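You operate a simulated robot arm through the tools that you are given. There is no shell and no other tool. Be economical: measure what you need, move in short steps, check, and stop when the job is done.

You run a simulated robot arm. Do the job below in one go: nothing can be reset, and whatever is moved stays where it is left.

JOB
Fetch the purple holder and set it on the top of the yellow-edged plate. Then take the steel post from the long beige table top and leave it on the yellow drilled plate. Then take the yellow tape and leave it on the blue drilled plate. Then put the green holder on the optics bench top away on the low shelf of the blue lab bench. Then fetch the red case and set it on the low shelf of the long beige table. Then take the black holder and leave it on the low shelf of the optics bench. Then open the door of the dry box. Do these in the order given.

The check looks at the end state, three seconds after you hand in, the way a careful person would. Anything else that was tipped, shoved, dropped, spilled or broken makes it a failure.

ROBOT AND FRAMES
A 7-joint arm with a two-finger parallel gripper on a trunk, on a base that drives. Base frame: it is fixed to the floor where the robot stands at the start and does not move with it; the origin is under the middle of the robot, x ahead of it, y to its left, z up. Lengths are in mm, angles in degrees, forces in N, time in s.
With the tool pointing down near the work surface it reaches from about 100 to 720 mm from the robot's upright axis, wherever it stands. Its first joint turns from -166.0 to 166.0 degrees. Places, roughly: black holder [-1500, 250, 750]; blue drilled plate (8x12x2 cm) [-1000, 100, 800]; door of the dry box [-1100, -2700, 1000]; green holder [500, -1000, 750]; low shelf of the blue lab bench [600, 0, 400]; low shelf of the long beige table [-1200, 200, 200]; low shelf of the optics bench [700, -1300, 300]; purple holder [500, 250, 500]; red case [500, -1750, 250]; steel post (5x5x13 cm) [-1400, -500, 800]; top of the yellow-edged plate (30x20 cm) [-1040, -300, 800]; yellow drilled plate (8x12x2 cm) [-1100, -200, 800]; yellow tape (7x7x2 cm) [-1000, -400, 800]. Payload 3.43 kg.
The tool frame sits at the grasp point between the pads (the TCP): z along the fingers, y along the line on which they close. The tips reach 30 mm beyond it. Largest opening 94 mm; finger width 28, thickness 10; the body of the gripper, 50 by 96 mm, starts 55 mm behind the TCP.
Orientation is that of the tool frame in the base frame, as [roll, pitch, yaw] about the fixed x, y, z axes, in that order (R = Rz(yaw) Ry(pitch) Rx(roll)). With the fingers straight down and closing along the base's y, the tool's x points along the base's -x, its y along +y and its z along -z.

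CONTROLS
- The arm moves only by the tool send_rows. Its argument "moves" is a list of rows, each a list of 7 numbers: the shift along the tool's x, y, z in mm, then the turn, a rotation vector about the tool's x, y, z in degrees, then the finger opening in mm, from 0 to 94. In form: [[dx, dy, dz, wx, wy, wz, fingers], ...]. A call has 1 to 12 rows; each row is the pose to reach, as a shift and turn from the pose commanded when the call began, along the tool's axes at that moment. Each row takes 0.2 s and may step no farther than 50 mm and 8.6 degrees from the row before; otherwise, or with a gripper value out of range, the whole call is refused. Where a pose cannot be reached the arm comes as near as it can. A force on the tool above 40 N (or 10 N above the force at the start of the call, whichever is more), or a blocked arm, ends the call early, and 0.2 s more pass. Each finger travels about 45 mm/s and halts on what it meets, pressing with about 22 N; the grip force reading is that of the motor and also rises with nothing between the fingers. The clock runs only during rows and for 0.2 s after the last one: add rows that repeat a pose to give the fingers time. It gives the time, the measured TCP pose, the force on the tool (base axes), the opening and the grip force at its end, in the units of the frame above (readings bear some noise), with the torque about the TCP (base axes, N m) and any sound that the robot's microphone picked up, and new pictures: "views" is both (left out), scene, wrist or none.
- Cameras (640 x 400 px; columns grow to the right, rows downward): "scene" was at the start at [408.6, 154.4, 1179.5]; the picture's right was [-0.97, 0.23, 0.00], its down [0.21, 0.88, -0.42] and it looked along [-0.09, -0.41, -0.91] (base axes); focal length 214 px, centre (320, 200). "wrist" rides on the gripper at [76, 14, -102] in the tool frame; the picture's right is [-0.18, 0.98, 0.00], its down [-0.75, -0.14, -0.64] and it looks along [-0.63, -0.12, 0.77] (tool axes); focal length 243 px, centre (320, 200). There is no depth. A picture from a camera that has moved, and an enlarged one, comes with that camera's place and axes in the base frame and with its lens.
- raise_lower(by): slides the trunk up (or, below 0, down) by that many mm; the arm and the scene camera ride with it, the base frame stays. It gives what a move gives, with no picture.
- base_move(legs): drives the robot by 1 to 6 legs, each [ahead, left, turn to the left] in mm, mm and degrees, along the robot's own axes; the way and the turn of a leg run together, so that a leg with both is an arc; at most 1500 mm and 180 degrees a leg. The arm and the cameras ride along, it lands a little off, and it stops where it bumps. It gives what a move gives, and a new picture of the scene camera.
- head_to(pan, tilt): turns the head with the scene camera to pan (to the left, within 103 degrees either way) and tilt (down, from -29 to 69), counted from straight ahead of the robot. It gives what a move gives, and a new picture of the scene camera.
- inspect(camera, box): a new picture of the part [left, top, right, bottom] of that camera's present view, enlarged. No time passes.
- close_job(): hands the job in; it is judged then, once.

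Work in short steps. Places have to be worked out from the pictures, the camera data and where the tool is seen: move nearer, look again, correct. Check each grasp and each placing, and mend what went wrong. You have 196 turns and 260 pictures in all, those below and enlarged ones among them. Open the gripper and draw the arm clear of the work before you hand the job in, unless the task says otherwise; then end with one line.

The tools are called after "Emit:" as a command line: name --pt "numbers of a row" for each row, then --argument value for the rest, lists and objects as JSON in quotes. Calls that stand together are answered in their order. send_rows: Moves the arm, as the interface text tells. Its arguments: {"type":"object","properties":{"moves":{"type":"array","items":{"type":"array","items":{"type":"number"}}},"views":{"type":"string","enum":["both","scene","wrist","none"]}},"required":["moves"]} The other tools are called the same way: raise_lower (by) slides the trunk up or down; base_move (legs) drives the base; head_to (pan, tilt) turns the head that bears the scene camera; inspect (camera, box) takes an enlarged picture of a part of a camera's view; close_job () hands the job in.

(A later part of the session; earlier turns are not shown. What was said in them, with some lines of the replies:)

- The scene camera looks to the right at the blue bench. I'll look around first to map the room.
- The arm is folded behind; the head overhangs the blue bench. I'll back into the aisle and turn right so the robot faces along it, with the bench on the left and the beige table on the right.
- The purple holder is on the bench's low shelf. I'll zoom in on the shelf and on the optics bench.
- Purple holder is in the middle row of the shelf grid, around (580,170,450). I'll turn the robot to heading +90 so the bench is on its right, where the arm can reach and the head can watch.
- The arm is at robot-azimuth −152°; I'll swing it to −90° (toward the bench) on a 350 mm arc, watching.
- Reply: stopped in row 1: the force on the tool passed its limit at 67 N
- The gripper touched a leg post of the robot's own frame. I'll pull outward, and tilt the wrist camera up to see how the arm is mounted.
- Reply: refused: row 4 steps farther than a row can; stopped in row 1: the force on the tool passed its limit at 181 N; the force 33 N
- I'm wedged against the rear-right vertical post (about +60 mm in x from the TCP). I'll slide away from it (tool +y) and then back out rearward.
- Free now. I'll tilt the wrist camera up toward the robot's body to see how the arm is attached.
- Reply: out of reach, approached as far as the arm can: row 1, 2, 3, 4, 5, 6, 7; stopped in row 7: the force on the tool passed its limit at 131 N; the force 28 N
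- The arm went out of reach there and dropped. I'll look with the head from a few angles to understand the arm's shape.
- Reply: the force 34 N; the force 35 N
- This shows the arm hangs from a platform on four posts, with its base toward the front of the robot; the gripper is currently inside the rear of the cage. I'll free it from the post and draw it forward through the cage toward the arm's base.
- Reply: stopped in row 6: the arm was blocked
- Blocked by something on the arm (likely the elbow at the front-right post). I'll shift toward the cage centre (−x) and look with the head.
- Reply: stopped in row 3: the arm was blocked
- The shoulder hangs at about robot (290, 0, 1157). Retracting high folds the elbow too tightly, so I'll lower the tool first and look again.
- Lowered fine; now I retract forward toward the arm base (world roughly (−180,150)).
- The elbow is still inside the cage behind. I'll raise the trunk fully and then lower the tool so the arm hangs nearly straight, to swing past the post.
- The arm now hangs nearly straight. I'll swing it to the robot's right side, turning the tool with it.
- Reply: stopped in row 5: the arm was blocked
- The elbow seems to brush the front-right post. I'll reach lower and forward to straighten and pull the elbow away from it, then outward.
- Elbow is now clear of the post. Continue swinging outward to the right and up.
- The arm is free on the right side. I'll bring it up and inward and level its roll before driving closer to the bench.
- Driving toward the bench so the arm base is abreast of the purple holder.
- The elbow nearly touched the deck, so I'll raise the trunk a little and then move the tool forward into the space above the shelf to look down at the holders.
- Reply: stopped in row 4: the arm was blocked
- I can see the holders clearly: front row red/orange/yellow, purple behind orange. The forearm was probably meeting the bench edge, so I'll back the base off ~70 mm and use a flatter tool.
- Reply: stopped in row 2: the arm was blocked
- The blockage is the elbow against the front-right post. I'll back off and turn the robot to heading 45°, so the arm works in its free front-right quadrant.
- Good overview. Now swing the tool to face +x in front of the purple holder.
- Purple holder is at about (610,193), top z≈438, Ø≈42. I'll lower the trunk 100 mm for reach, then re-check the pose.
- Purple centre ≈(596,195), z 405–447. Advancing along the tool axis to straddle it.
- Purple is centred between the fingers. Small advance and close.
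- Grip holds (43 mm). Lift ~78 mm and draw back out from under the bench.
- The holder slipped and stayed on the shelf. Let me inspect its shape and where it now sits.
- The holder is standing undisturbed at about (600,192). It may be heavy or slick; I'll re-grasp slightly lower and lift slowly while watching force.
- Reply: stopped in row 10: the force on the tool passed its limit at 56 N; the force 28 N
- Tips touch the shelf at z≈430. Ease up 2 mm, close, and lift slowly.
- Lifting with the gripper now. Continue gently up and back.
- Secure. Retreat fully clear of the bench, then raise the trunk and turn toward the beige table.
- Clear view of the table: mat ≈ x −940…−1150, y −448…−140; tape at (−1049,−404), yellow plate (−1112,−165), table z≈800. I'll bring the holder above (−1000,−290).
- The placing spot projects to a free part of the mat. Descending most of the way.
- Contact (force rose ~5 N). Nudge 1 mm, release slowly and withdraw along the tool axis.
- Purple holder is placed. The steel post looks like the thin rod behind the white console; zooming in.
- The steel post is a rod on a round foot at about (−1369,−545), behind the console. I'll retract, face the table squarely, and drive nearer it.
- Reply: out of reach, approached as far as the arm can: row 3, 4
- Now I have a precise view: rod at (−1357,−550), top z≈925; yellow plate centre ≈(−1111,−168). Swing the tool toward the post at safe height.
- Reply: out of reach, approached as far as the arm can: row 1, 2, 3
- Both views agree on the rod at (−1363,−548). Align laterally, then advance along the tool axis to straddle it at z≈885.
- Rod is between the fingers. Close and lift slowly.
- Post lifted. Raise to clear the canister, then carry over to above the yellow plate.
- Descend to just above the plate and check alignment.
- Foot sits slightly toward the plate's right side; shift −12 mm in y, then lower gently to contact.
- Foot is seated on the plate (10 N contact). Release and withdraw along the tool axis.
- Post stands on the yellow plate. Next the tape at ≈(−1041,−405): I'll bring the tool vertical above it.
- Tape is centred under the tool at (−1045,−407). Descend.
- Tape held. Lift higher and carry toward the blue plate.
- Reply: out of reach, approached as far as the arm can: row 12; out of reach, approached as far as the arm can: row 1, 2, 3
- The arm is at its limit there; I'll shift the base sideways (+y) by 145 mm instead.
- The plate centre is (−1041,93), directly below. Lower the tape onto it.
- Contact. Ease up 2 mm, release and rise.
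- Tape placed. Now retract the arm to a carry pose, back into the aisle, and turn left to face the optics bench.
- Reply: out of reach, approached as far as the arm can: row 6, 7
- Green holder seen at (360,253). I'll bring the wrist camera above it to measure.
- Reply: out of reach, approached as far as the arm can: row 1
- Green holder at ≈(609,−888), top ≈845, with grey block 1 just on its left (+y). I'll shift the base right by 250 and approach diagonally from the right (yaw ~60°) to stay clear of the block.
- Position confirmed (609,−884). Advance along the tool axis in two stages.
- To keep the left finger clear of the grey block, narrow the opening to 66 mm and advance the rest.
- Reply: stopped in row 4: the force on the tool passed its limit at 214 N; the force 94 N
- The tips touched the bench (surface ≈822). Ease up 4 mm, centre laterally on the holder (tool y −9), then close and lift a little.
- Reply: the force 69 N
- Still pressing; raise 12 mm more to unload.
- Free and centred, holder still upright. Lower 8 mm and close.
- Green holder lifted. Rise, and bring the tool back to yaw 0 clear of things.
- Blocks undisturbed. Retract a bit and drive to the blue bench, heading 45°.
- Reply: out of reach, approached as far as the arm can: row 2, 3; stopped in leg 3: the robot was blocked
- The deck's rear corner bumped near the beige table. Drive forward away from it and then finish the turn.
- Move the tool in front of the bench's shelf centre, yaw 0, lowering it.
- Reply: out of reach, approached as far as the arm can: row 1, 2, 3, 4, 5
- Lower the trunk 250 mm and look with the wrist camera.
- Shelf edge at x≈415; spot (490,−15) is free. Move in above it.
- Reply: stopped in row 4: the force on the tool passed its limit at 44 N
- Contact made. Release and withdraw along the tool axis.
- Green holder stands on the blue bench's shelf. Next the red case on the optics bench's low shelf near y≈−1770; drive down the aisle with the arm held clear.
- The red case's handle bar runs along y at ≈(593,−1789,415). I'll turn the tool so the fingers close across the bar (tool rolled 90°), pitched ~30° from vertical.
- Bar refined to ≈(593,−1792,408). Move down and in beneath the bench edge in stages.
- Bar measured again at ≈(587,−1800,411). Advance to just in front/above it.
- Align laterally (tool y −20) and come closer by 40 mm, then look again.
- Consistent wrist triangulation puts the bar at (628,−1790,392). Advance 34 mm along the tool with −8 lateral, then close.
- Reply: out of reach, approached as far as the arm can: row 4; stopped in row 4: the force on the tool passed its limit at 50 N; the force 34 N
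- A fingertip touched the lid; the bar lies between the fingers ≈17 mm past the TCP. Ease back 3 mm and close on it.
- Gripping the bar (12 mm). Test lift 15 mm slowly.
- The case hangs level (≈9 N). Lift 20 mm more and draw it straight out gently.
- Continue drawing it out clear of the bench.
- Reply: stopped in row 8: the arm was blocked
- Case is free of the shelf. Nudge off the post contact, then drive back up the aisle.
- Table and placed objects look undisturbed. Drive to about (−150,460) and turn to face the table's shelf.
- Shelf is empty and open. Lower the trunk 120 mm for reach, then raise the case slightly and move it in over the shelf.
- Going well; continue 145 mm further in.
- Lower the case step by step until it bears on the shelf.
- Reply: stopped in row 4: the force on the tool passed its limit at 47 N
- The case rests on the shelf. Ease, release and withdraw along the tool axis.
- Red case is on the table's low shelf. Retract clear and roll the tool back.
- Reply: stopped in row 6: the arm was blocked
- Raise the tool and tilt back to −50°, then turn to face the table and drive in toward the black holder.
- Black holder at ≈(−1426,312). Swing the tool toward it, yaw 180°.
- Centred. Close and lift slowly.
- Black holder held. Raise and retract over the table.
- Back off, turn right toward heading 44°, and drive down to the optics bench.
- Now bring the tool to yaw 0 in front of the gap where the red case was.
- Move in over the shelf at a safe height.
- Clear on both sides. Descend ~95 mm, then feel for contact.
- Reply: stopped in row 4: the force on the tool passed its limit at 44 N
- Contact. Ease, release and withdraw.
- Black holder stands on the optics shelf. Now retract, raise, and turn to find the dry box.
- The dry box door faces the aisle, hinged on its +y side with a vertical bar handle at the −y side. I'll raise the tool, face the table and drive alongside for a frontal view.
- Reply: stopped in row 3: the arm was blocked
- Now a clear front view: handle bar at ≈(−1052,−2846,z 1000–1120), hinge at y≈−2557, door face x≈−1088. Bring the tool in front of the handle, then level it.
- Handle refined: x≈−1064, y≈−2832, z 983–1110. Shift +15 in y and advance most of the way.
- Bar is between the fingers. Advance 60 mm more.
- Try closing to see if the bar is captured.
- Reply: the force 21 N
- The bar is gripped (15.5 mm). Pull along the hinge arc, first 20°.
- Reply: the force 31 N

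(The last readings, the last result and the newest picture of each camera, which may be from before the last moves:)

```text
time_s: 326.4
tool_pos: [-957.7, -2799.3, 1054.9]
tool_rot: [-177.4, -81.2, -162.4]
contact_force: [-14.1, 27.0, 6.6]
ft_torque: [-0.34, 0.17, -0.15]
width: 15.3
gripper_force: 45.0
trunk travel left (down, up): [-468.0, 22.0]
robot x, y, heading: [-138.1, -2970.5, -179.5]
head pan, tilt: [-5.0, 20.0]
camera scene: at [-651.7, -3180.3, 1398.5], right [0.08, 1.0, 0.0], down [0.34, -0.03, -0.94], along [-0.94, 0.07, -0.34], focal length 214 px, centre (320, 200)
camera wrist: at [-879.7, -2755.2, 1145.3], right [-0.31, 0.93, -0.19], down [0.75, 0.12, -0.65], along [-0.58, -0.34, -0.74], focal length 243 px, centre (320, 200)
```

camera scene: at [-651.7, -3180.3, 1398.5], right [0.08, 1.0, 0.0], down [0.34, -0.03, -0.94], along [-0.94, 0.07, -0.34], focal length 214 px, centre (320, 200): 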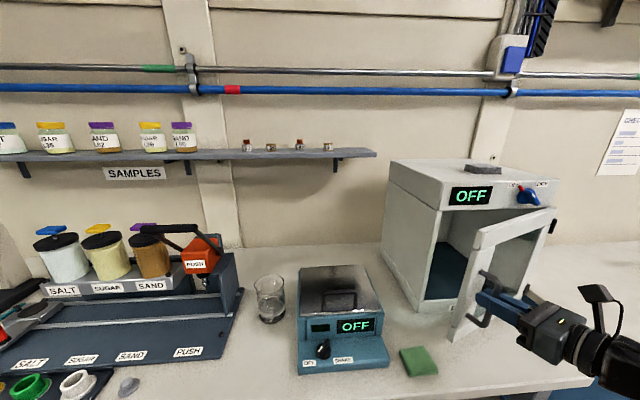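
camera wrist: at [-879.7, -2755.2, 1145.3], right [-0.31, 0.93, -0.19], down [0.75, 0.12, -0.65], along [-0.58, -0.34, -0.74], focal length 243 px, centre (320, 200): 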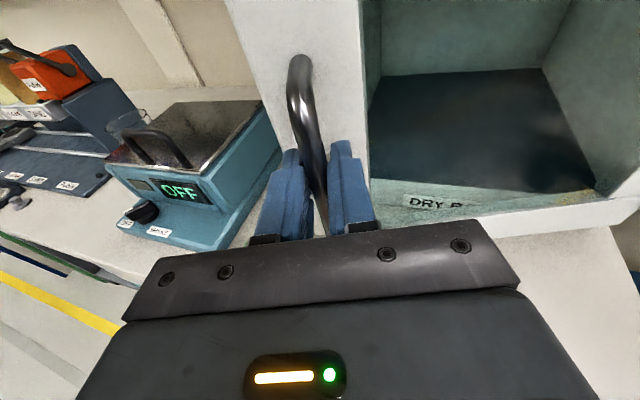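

The door is opening. Continue the arc another 20°.

Emit:
send_rows --pt "-2 3 -12 2.5 0 -0.4 0" --pt "-3.8 5.6 -24 4.9 0 -0.8 0" --pt "-5.6 9.4 -36 7.4 0 -1.2 0" --pt "-7.4 13.2 -47.6 9.9 0 -1.6 0" --pt "-11 22.4 -70.4 14.8 0 -2.3 0" --pt "-14.4 33.5 -92 19.8 0 -3.1 0" --views "scene"

```text
time_s: 327.8
tool_pos: [-883.3, -2739.1, 1054.5]
tool_rot: [-177.6, -81.5, -141.7]
contact_force: [-11.1, 9.7, 15.8]
ft_torque: [1.07, 0.03, -0.07]
width: 11.7
gripper_force: 44.6
trunk travel left (down, up): [-468.0, 22.0]
robot x, y, heading: [-139.8, -2968.5, -179.6]
head pan, tilt: [-5.0, 20.0]
camera scene: at [-651.0, -3181.3, 1398.7], right [0.08, 1.0, 0.0], down [0.34, -0.03, -0.94], along [-0.94, 0.07, -0.34], focal length 214 px, centre (320, 200)
```

scene: 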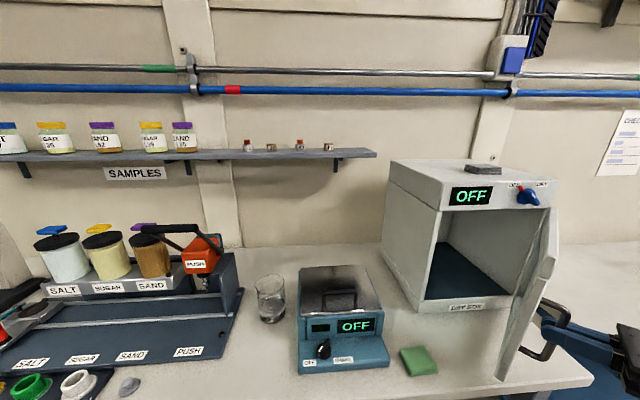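

Door is at ≈40°. Continue another 20° along the arc.

Emit:
send_rows --pt "-2 2 -12 2.5 0 -0.4 0" --pt "-3.7 4.2 -23.5 4.9 0 -0.8 0" --pt "-5.5 7 -35 7.4 0 -1.2 0" --pt "-7.3 10.4 -46.6 9.9 0 -1.6 0" --pt "-10.7 18.7 -69 14.8 0 -2.3 0" --pt "-14.1 29 -90.5 19.8 0 -3.1 0" --views "both"

```text
time_s: 329.2
tool_pos: [-833.8, -2655.4, 1054.0]
tool_rot: [-177.5, -81.4, -121.8]
contact_force: [-26.2, 10.8, -1.8]
ft_torque: [0.79, 0.29, -0.46]
width: 11.8
gripper_force: 45.5
trunk travel left (down, up): [-468.0, 22.0]
robot x, y, heading: [-138.7, -2967.4, -179.9]
head pan, tilt: [-5.0, 20.0]
camera scene: at [-652.1, -3180.9, 1398.0], right [0.08, 1.0, 0.0], down [0.34, -0.03, -0.94], along [-0.94, 0.07, -0.34], focal length 214 px, centre (320, 200)
camera wrist: at [-803.0, -2570.9, 1144.4], right [-0.84, 0.51, -0.19], down [0.49, 0.58, -0.65], along [-0.22, -0.64, -0.74], focal length 243 px, centre (320, 200)
```

scene: 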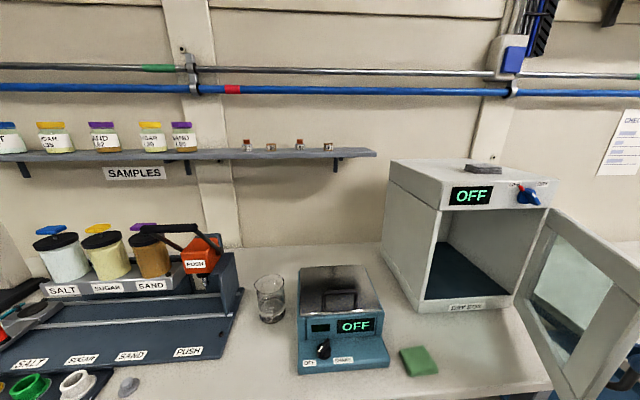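
wrist: 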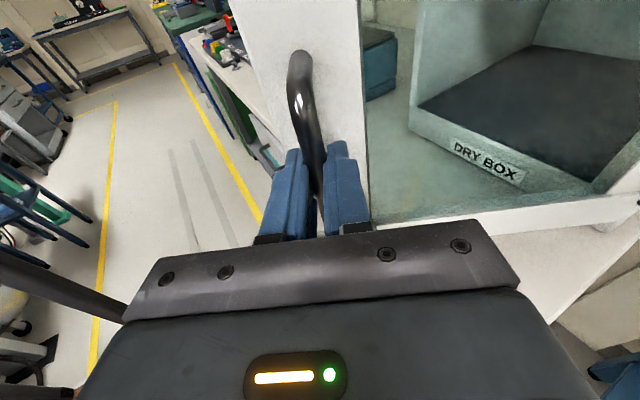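

Door at ≈60°. One more 20° step with a small inward correction.

Emit:
send_rows --pt "-2 4 -12 2.5 0 -0.4 0" --pt "-3.7 7 -23.5 4.9 0 -0.8 0" --pt "-5.5 10 -35 7.4 0 -1.2 0" --pt "-7.3 13.5 -46.6 9.9 0 -1.6 0" --pt "-10.7 22 -69 14.8 0 -2.3 0" --pt "-14.1 32 -90.5 19.8 0 -3.1 0" --views "both"

```text
time_s: 330.7
tool_pos: [-816.1, -2562.4, 1053.6]
tool_rot: [-179.9, -81.5, -99.5]
contact_force: [-8.5, 0.2, -2.4]
ft_torque: [-0.24, -0.01, -0.11]
width: 11.4
gripper_force: 45.2
trunk travel left (down, up): [-468.0, 22.0]
robot x, y, heading: [-139.5, -2967.8, -179.5]
head pan, tilt: [-5.0, 20.0]
stopped in row 6: the force on the tool passed its limit at 44 N (the readings are from after the stop); the commanded pose is now the measured one
camera scene: at [-651.8, -3181.0, 1398.1], right [0.08, 1.0, 0.0], down [0.34, -0.03, -0.94], along [-0.94, 0.07, -0.34], focal length 214 px, centre (320, 200)
camera wrist: at [-816.8, -2472.3, 1144.7], right [-0.96, 0.19, -0.18], down [0.26, 0.71, -0.65], along [0.01, -0.67, -0.74], focal length 243 px, centre (320, 200)
```

scene: 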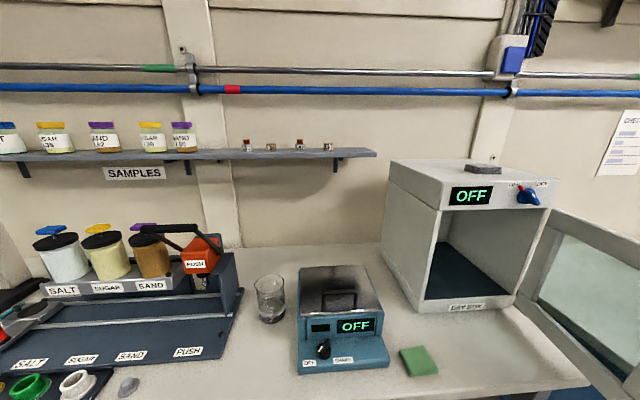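
wrist: 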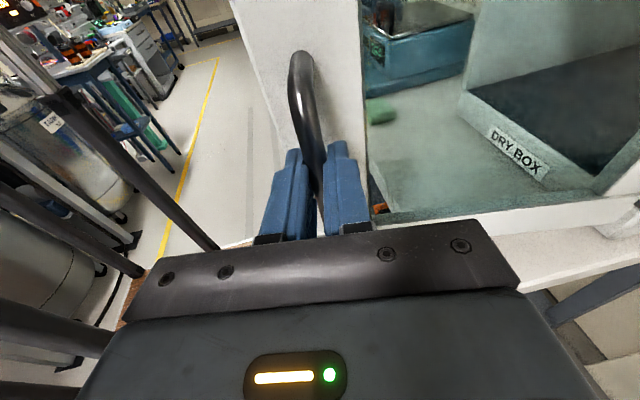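

Door is open about 80°. Release the handle and back away from it.

Emit:
send_rows --pt "0 0 0 0 0 0 30" --pt "0 0 0 0 0 0 60" --pt "0 0 0 0 0 0 60" --pt "0 0 -20 0 0 0 60" --pt "0 0 -45 0 0 0 60" --pt "0 0 -70 0 0 0 60" --views "both"

```text
time_s: 332.1
tool_pos: [-815.9, -2562.3, 1054.2]
tool_rot: [-179.9, -81.6, -99.6]
contact_force: [-0.2, -0.1, 0.4]
ft_torque: [0.04, 0.01, 0.03]
width: 60.0
gripper_force: 0.1
out of reach, approached as far as the arm can: row 4, 5, 6
trunk travel left (down, up): [-468.0, 22.0]
robot x, y, heading: [-134.6, -2968.5, -179.6]
head pan, tilt: [-5.0, 20.0]
camera scene: at [-651.3, -3180.9, 1398.5], right [0.08, 1.0, 0.0], down [0.34, -0.03, -0.94], along [-0.94, 0.07, -0.34], focal length 214 px, centre (320, 200)
camera wrist: at [-816.0, -2472.1, 1145.1], right [-0.96, 0.19, -0.18], down [0.26, 0.71, -0.65], along [0.01, -0.68, -0.74], focal length 243 px, centre (320, 200)
```

scene: 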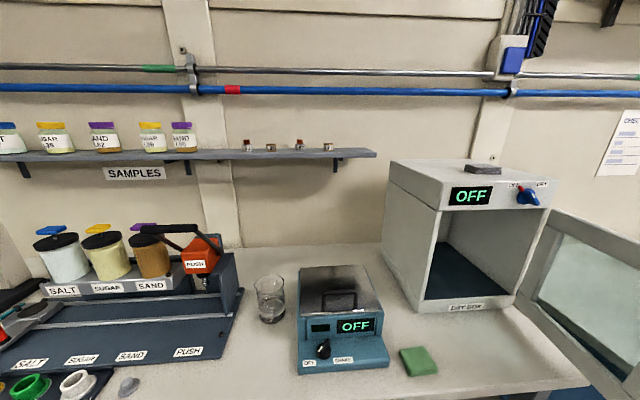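
wrist: 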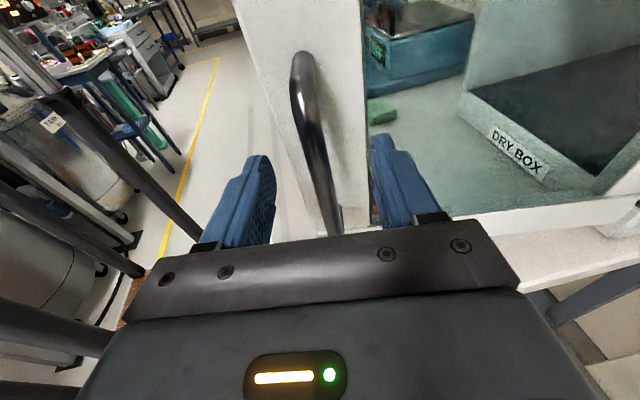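

Arm is at its limit in that direction, so I'll slide the base +y to slip the fingers off the handle.

Emit:
base_move --legs '[[0, -160, 0]]'

Emit:
inspect --camera "wrist" --box '[0, 0, 640, 400]'

```text
time_s: 333.6
tool_pos: [-818.2, -2404.7, 1054.7]
tool_rot: [-179.9, -81.5, -99.4]
contact_force: [-0.4, -0.4, -0.3]
ft_torque: [0.01, 0.0, 0.0]
width: 60.1
gripper_force: 0.1
trunk travel left (down, up): [-468.0, 22.0]
robot x, y, heading: [-136.7, -2810.4, -179.4]
head pan, tilt: [-5.0, 20.0]
camera scene: at [-652.0, -3022.6, 1398.5], right [0.08, 1.0, 0.0], down [0.34, -0.03, -0.94], along [-0.94, 0.07, -0.34], focal length 214 px, centre (320, 200)
```

scene: 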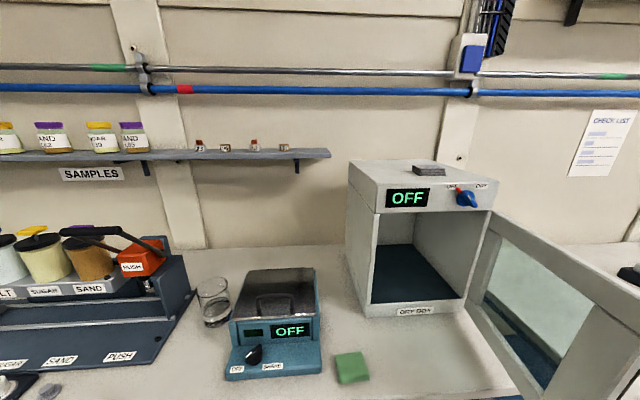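

```text
1.00 times, centred on (320, 200) of wrist (not enlarged: the box is as wide or as high as the picture)
camera zoom: at [-819.3, -2314.4, 1145.1], right [-0.97, 0.18, -0.18], down [0.26, 0.71, -0.65], along [0.01, -0.68, -0.74], focal length 243 px, centre (320, 200)
```

zoom: 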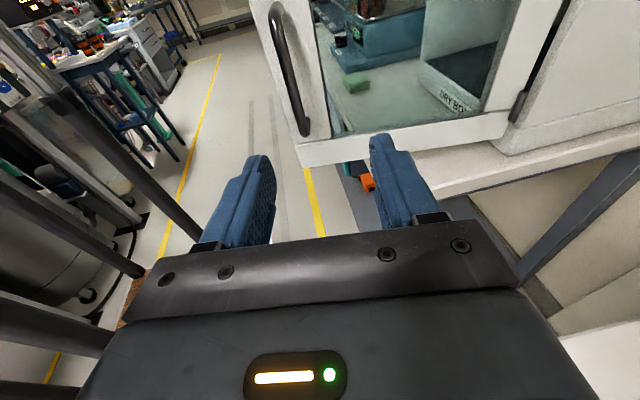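

Door stays open and the gripper is free. Back the robot away into the aisle and do a final look.

Emit:
base_move --legs '[[-120, 0, 0]]'

Emit:
head_to --pan -5 --tilt 25

```text
time_s: 334.8
tool_pos: [-697.3, -2405.3, 1054.0]
tool_rot: [-179.8, -81.7, -99.1]
contact_force: [0.9, 0.0, 0.0]
ft_torque: [-0.02, 0.02, 0.03]
width: 59.9
gripper_force: 0.0
trunk travel left (down, up): [-468.0, 22.0]
robot x, y, heading: [-16.3, -2804.2, -179.3]
head pan, tilt: [-5.0, 20.0]
camera scene: at [-529.1, -3022.7, 1398.4], right [0.07, 1.0, 0.0], down [0.34, -0.02, -0.94], along [-0.94, 0.07, -0.34], focal length 214 px, centre (320, 200)
```

scene: 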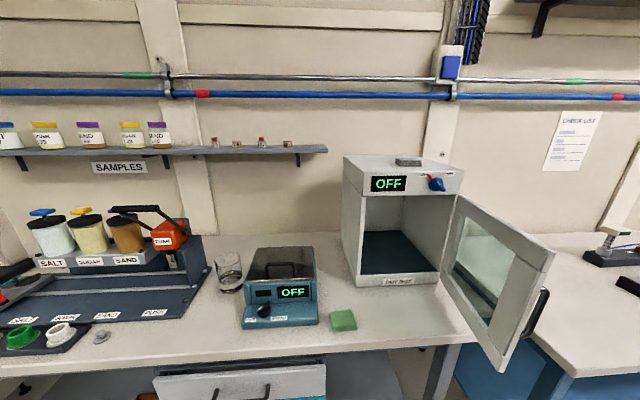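

```text
time_s: 335.5
tool_pos: [-697.1, -2405.4, 1055.1]
tool_rot: [-179.9, -81.4, -99.2]
contact_force: [0.6, 0.7, 0.4]
ft_torque: [-0.01, -0.01, -0.03]
width: 60.1
gripper_force: 0.1
trunk travel left (down, up): [-468.0, 22.0]
robot x, y, heading: [-20.2, -2808.6, -179.4]
head pan, tilt: [-5.0, 25.0]
camera scene: at [-527.9, -3022.8, 1390.5], right [0.07, 1.0, 0.0], down [0.42, -0.03, -0.91], along [-0.9, 0.07, -0.42], focal length 214 px, centre (320, 200)
```

scene: 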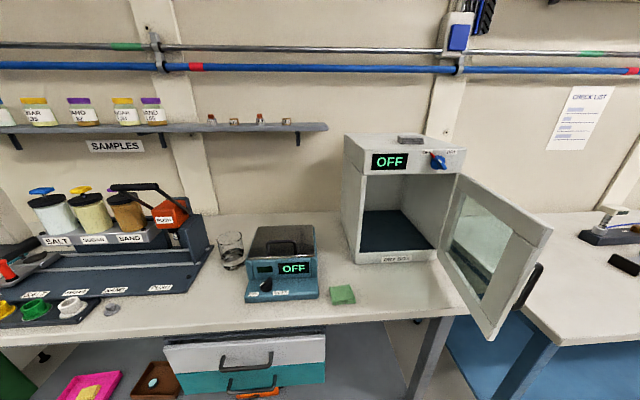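

The door stands wide open, the arm is clear and the gripper is open; all seven tasks are finished.

Emit:
close_job

```text
The job is handed in.
```

All seven tasks were done in the order given and the job is handed in: the purple holder, steel post, yellow tape, green holder, red case and black holder are at their places. The dry box door stands open about 80°. While turning at one point, the robot's base bumped something by the beige table and stopped; later views showed everything there still standing in place.
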